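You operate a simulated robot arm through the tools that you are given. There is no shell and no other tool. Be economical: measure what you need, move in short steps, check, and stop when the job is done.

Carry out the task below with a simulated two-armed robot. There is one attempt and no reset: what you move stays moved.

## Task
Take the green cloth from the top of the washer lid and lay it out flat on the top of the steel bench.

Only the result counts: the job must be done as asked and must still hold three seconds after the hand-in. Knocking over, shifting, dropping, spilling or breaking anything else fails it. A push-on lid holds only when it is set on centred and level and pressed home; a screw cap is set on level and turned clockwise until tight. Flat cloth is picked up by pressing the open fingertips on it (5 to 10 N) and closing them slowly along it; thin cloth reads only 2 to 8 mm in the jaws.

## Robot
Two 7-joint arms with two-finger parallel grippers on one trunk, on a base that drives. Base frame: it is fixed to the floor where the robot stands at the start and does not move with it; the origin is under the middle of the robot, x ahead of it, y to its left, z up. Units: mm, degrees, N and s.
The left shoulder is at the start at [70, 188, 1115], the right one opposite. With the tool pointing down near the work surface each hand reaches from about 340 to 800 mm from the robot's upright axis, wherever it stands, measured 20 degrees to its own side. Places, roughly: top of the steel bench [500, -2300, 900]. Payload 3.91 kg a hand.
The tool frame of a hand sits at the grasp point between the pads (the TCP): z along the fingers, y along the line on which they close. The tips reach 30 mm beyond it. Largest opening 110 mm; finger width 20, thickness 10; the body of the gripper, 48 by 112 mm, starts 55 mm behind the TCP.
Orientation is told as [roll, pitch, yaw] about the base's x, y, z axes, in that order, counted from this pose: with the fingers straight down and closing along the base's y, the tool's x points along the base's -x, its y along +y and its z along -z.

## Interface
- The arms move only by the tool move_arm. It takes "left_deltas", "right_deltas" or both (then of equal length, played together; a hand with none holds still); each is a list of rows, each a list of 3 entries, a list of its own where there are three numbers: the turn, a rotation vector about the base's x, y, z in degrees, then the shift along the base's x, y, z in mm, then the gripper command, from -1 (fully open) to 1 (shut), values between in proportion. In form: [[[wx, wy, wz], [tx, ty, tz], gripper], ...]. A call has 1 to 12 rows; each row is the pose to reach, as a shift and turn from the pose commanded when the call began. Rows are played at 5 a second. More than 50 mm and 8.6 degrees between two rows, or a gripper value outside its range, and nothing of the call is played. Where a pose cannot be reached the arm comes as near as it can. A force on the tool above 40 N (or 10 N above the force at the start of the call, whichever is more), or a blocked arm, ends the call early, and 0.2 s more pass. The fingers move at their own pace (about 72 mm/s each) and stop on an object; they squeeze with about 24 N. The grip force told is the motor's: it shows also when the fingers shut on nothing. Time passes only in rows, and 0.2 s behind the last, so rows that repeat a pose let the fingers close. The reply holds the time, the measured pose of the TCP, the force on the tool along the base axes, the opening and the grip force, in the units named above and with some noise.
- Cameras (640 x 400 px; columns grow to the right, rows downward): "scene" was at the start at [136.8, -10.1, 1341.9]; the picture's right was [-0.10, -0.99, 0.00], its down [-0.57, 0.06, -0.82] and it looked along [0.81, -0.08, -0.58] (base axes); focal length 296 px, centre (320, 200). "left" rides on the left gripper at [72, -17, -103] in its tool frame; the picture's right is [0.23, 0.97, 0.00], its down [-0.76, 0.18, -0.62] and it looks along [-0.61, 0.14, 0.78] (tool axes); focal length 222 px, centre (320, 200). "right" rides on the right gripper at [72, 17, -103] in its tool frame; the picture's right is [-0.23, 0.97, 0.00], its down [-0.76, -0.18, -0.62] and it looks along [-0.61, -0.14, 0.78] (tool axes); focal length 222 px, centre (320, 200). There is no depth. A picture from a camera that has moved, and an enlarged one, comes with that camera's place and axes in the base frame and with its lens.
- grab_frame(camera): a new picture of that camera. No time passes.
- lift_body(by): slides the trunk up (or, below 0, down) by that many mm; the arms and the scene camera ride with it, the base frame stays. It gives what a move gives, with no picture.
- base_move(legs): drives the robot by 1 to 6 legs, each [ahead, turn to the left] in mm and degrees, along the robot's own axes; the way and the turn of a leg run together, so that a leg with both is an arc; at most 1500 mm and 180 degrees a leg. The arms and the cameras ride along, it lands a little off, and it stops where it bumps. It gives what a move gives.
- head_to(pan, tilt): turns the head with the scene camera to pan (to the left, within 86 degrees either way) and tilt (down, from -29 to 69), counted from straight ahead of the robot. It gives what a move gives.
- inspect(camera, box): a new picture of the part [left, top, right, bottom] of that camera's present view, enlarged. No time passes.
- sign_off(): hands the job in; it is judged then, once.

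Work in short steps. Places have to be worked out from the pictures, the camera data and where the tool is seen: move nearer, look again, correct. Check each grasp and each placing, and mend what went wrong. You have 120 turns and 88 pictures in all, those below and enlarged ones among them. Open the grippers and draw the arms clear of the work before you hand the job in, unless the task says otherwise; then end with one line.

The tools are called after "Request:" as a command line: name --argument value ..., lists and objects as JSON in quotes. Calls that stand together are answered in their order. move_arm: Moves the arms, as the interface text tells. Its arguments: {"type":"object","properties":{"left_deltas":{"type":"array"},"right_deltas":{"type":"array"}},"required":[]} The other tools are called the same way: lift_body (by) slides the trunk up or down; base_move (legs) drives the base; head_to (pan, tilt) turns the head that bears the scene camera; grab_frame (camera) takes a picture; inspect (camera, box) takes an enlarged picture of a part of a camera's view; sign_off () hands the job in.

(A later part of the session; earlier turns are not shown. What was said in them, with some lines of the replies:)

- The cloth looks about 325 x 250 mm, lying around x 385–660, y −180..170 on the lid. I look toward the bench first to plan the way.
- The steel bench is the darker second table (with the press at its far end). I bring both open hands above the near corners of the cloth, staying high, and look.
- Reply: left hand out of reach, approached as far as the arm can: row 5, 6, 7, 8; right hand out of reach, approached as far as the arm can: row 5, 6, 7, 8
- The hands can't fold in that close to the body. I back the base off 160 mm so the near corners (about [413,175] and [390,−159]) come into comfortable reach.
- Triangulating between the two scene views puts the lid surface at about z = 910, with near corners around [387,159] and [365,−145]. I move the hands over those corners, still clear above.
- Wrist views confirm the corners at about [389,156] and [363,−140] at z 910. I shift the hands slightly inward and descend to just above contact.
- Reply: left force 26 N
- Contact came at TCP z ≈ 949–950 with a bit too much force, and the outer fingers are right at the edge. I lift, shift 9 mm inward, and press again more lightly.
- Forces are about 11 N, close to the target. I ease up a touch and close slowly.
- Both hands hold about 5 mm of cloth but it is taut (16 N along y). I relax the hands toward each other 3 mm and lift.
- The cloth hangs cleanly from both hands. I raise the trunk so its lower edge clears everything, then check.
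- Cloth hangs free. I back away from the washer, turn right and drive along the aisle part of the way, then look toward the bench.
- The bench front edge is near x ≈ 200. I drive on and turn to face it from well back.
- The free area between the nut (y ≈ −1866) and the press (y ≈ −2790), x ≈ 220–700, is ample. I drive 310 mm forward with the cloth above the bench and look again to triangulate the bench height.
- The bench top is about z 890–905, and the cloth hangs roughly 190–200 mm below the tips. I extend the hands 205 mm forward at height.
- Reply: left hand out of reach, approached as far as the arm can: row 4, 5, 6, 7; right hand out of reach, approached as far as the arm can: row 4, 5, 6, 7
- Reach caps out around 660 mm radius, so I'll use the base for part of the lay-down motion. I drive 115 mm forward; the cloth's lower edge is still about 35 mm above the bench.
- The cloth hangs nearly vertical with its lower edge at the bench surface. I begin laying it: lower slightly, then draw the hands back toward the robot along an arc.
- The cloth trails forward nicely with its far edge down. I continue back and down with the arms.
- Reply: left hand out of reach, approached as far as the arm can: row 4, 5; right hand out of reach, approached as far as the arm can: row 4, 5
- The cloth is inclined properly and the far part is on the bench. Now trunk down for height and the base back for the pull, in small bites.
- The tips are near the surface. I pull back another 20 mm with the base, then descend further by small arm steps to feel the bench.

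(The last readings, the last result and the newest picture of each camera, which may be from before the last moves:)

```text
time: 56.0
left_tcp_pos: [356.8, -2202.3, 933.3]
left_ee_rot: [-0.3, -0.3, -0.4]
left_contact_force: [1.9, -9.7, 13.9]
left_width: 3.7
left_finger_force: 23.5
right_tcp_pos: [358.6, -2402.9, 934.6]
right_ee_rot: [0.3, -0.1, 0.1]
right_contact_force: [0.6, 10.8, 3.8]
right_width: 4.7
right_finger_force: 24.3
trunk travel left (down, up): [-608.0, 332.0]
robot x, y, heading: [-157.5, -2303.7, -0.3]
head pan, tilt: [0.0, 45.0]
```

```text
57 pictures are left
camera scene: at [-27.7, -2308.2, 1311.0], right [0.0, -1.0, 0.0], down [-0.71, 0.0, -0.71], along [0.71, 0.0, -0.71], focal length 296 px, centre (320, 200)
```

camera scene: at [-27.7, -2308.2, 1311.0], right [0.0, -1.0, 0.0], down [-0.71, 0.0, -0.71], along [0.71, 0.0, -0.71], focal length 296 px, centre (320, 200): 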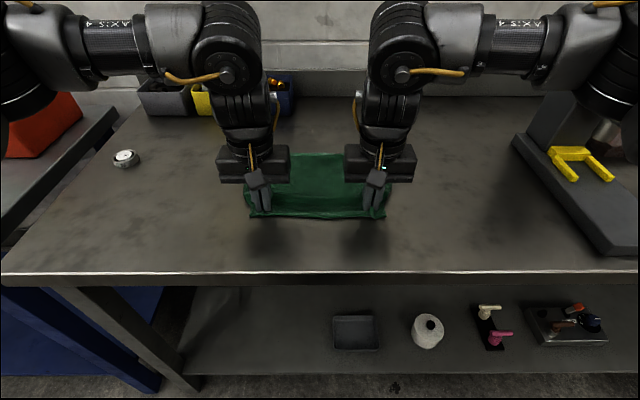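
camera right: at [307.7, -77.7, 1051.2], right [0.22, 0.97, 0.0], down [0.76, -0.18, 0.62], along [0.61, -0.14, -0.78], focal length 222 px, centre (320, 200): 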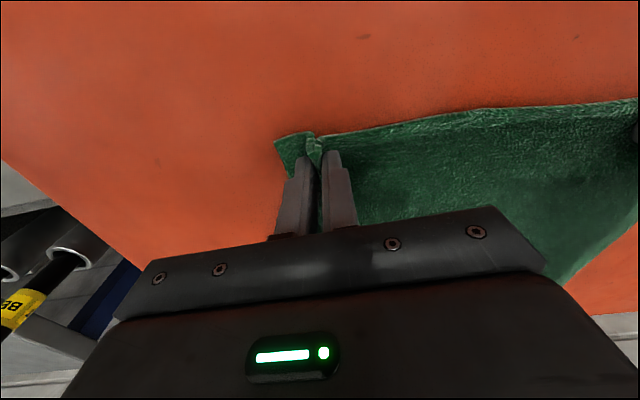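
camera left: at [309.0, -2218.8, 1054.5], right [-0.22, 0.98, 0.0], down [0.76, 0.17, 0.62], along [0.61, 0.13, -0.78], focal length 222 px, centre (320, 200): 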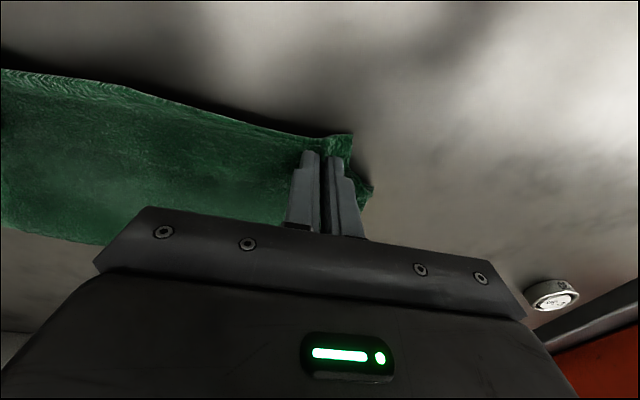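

Both tips touch the bench (force up). I open slowly with light pressure, to spread the pinched folds flat again.

Request:
move_arm --left_deltas '[[[0, 0, 0], [0, 0, 0.5], 0.9], [[0, 0, 0], [0, 0, 0.5], 0.8], [[0, 0, 0], [0, 0, 0.5], 0.7], [[0, 0, 0], [0, 0, 0.5], 0.6], [[0, 0, 0], [0, 0, 0.5], 0.5], [[0, 0, 0], [0, 0, 0.5], 0.4], [[0, 0, 0], [0, 0, 0.5], 0.3], [[0, 0, 0], [0, 0, 0.5], 0.2], [[0, 0, 0], [0, 0, 0.5], 0.1], [[0, 0, 0], [0, 0, 0.5], 0.1]]' --right_deltas '[[[0, 0, 0], [0, 0, -0.5], 0.9], [[0, 0, 0], [0, 0, -0.5], 0.8], [[0, 0, 0], [0, 0, -0.5], 0.7], [[0, 0, 0], [0, 0, -0.5], 0.6], [[0, 0, 0], [0, 0, -0.5], 0.5], [[0, 0, 0], [0, 0, -0.5], 0.4], [[0, 0, 0], [0, 0, -0.5], 0.3], [[0, 0, 0], [0, 0, -0.5], 0.2], [[0, 0, 0], [0, 0, -0.5], 0.1], [[0, 0, 0], [0, 0, -0.5], 0.1]]'

Request:
grab_frame --camera "left"

Request:
grab_frame --camera "right"

```text
time: 58.2
left_tcp_pos: [357.2, -2203.7, 934.0]
left_ee_rot: [-0.2, 0.0, -0.5]
left_contact_force: [-0.2, -0.7, 6.5]
left_width: 46.4
left_finger_force: 0.1
right_tcp_pos: [358.9, -2404.2, 932.9]
right_ee_rot: [0.2, -0.1, 0.0]
right_contact_force: [-0.7, 0.4, 12.5]
right_width: 43.9
right_finger_force: 0.0
trunk travel left (down, up): [-608.0, 332.0]
robot x, y, heading: [-154.5, -2306.6, -0.2]
head pan, tilt: [0.0, 45.0]
```

```text
56 pictures are left
camera left: at [284.2, -2218.7, 1036.7], right [-0.22, 0.98, 0.0], down [0.76, 0.17, 0.62], along [0.61, 0.13, -0.78], focal length 222 px, centre (320, 200)
```

left: 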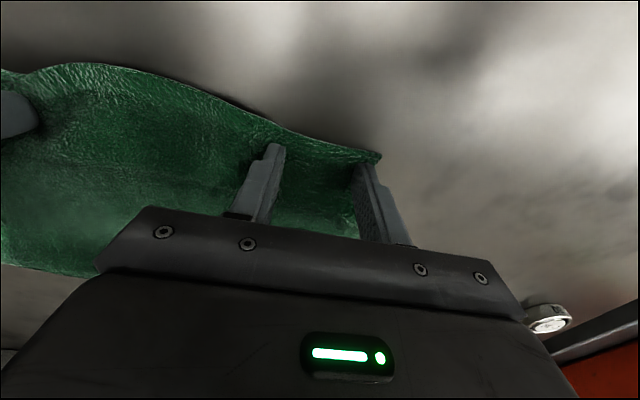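

```text
55 pictures are left
camera right: at [285.5, -2387.4, 1035.3], right [0.23, 0.97, 0.0], down [0.76, -0.18, 0.62], along [0.61, -0.14, -0.78], focal length 222 px, centre (320, 200)
```

right: 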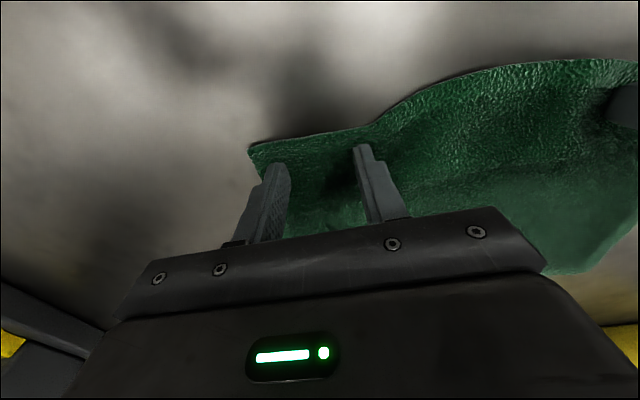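

Released with folds spread, but the near edge bulges a little in the middle. Keeping light pressure, I drag the hands outward to stretch it.

Request:
move_arm --left_deltas '[[[0, 0, 0], [0, 4, -0.3], 0.1], [[0, 0, 0], [0, 8, -0.3], 0.1], [[0, 0, 0], [0, 12, -0.3], 0.1], [[0, 0, 0], [0, 16, -0.3], 0.1], [[0, 0, 0], [0, 16, -0.3], 0.1]]' --right_deltas '[[[0, 0, 0], [0, -4, 0.2], 0.1], [[0, 0, 0], [0, -8, 0.2], 0.1], [[0, 0, 0], [0, -12, 0.2], 0.1], [[0, 0, 0], [0, -16, 0.2], 0.1], [[0, 0, 0], [0, -16, 0.2], 0.1]]'

Request:
grab_frame --camera "left"

Request:
grab_frame --camera "right"

```text
time: 59.4
left_tcp_pos: [356.6, -2187.6, 932.0]
left_ee_rot: [-0.3, -0.3, -0.5]
left_contact_force: [-0.3, -10.7, 11.1]
left_width: 49.1
left_finger_force: 0.0
right_tcp_pos: [358.6, -2420.0, 932.8]
right_ee_rot: [0.2, -0.1, -0.1]
right_contact_force: [-0.3, 7.2, 7.4]
right_width: 49.3
right_finger_force: 0.2
trunk travel left (down, up): [-608.0, 332.0]
robot x, y, heading: [-157.5, -2306.6, -0.3]
head pan, tilt: [0.0, 45.0]
```

```text
54 pictures are left
camera left: at [284.6, -2203.4, 1036.4], right [-0.22, 0.98, 0.0], down [0.76, 0.17, 0.62], along [0.61, 0.13, -0.78], focal length 222 px, centre (320, 200)
```

left: 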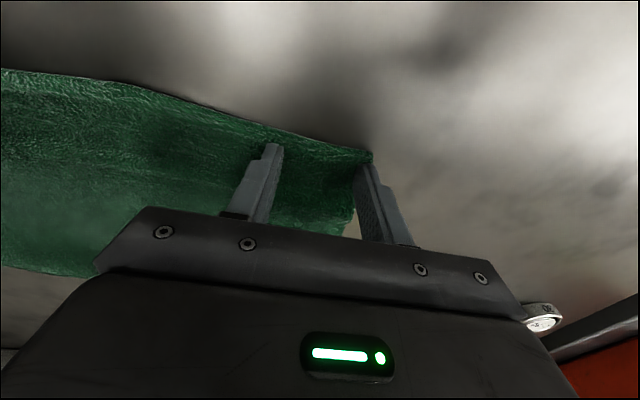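

```text
53 pictures are left
camera right: at [285.2, -2403.6, 1035.6], right [0.23, 0.97, 0.0], down [0.76, -0.18, 0.62], along [0.61, -0.14, -0.78], focal length 222 px, centre (320, 200)
```

right: 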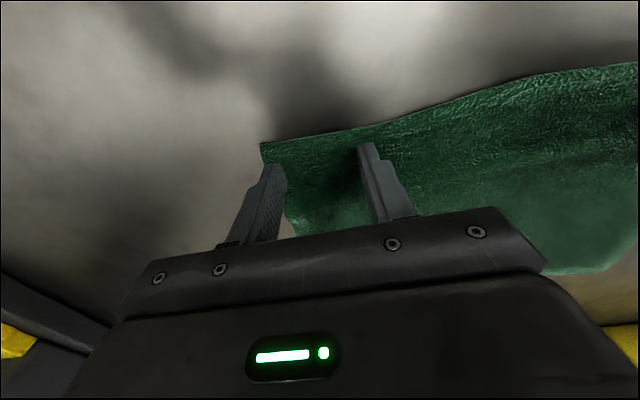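

The near edge is now straight and stretched. I lift both hands straight up and look at the whole cloth.

Request:
move_arm --left_deltas '[[[0, 0, 0], [0, 0, 15], 0.1], [[0, 0, 0], [0, 0, 50], 0.1], [[0, 0, 0], [0, 0, 90], 0.1], [[0, 0, 0], [0, 0, 130], 0.1], [[0, 0, 0], [0, 0, 130], 0.1]]' --right_deltas '[[[0, 0, 0], [0, 0, 15], 0.1], [[0, 0, 0], [0, 0, 50], 0.1], [[0, 0, 0], [0, 0, 90], 0.1], [[0, 0, 0], [0, 0, 130], 0.1], [[0, 0, 0], [0, 0, 130], 0.1]]'

Request:
lift_body --by 150

Request:
grab_frame --camera "scene"

Request:
grab_frame --camera "right"

```text
time: 60.6
left_tcp_pos: [362.5, -2185.7, 1061.1]
left_ee_rot: [-0.1, 0.1, -0.4]
left_contact_force: [0.2, -0.2, 0.7]
left_width: 49.3
left_finger_force: 0.0
right_tcp_pos: [359.0, -2421.0, 1061.8]
right_ee_rot: [0.2, 0.1, -0.1]
right_contact_force: [0.6, -0.5, 0.3]
right_width: 49.5
right_finger_force: 0.1
trunk travel left (down, up): [-608.0, 332.0]
robot x, y, heading: [-155.2, -2305.3, -0.4]
head pan, tilt: [0.0, 45.0]
```

```text
time: 62.3
left_tcp_pos: [361.1, -2186.9, 1211.1]
left_ee_rot: [-0.1, 0.0, -0.3]
left_contact_force: [0.5, -0.5, -0.3]
left_width: 49.6
left_finger_force: 0.0
right_tcp_pos: [359.7, -2420.2, 1211.8]
right_ee_rot: [0.2, 0.1, -0.1]
right_contact_force: [0.3, -0.4, 0.1]
right_width: 49.7
right_finger_force: 0.0
trunk travel left (down, up): [-758.0, 182.0]
robot x, y, heading: [-153.6, -2304.9, -0.2]
head pan, tilt: [0.0, 45.0]
```

```text
52 pictures are left
camera scene: at [-25.5, -2308.1, 1460.4], right [0.0, -1.0, 0.0], down [-0.71, 0.0, -0.71], along [0.71, 0.0, -0.71], focal length 296 px, centre (320, 200)
```

scene: 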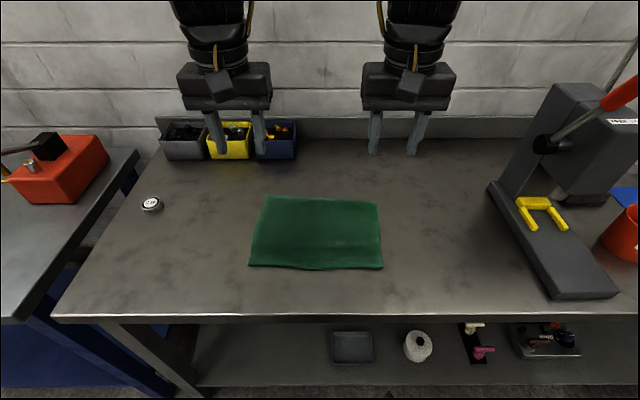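

```text
51 pictures are left
camera right: at [285.5, -2404.2, 1314.1], right [0.23, 0.97, 0.0], down [0.76, -0.18, 0.62], along [0.61, -0.14, -0.78], focal length 222 px, centre (320, 200)
```

right: 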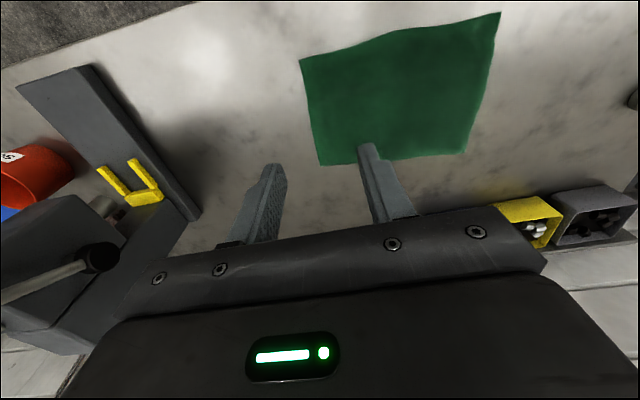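

The cloth lies flat and full-sized. I enlarge it to check for folds before handing in.

Request:
inspect --camera "scene" --box '[220, 170, 410, 290]'

Request:
inspect --camera "left" --box '[0, 0, 400, 250]'

```text
3.33 times, centred on (315, 230) of scene
camera zoom: at [-25.5, -2308.1, 1460.4], right [0.0, -1.0, 0.0], down [-0.71, 0.0, -0.71], along [0.71, 0.0, -0.71], focal length 987 px, centre (337, 100)
```

zoom: 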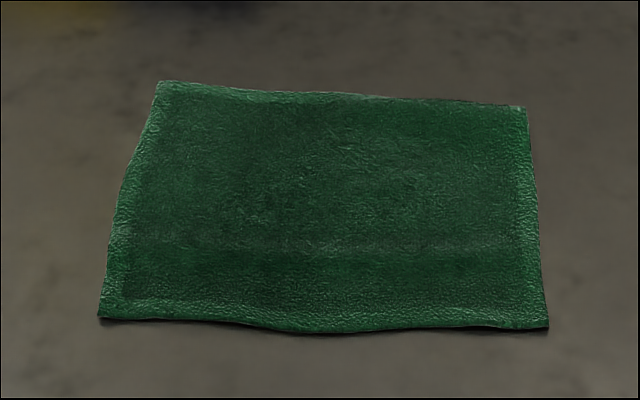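

```text
1.60 times, centred on (200, 125) of left
camera zoom: at [287.8, -2202.3, 1315.0], right [-0.22, 0.98, 0.0], down [0.76, 0.17, 0.62], along [0.61, 0.14, -0.78], focal length 355 px, centre (512, 320)
```

zoom: 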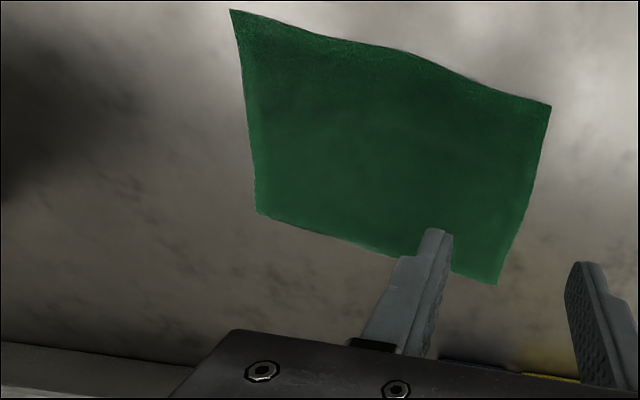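

The cloth is flat with no folds or overhang. I open the grippers fully and back away from the bench.

Request:
move_arm --left_deltas '[[[0, 0, 0], [0, 0, 0], -1], [[0, 0, 0], [0, 0, 0], -1], [[0, 0, 0], [0, 0, 0], -1]]' --right_deltas '[[[0, 0, 0], [0, 0, 0], -1], [[0, 0, 0], [0, 0, 0], -1], [[0, 0, 0], [0, 0, 0], -1]]'

Request:
base_move --legs '[[-350, 0]]'

Request:
grab_frame --camera "scene"

```text
time: 63.1
left_tcp_pos: [359.2, -2187.0, 1212.4]
left_ee_rot: [-0.1, 0.0, -0.4]
left_contact_force: [0.2, 0.2, 0.6]
left_width: 110.0
left_finger_force: 0.0
right_tcp_pos: [358.5, -2421.6, 1210.7]
right_ee_rot: [0.3, 0.1, -0.1]
right_contact_force: [-0.2, -1.4, 0.5]
right_width: 109.8
right_finger_force: 0.1
trunk travel left (down, up): [-758.0, 182.0]
robot x, y, heading: [-156.6, -2309.7, -0.1]
head pan, tilt: [0.0, 45.0]
```

```text
time: 65.4
left_tcp_pos: [17.4, -2184.4, 1212.0]
left_ee_rot: [-0.2, 0.0, -0.6]
left_contact_force: [0.2, 0.3, 1.1]
left_width: 109.8
left_finger_force: 0.1
right_tcp_pos: [14.8, -2420.4, 1211.2]
right_ee_rot: [0.2, 0.0, -0.2]
right_contact_force: [0.7, 0.3, -0.2]
right_width: 110.0
right_finger_force: 0.2
trunk travel left (down, up): [-758.0, 182.0]
robot x, y, heading: [-501.9, -2310.0, -0.3]
head pan, tilt: [0.0, 45.0]
```

```text
48 pictures are left
camera scene: at [-369.8, -2306.6, 1460.3], right [-0.01, -1.0, 0.0], down [-0.71, 0.0, -0.71], along [0.71, 0.0, -0.71], focal length 296 px, centre (320, 200)
```

scene: 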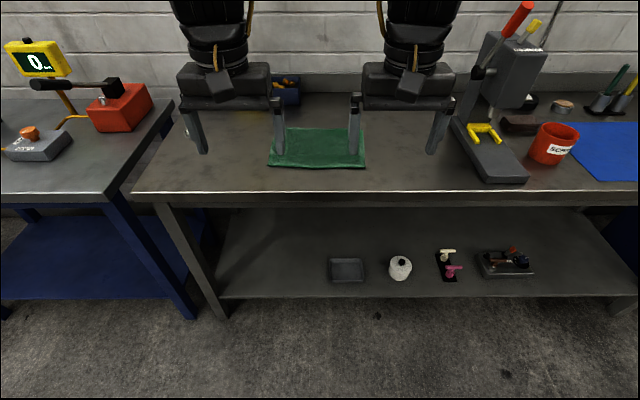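

All is clear and undisturbed; I hand in.

Request:
sign_off

```text
The job is handed in.
```

The green cloth is off the washer lid and lies flat on the steel bench; nothing else was moved, and both grippers are open and backed clear of the bench.
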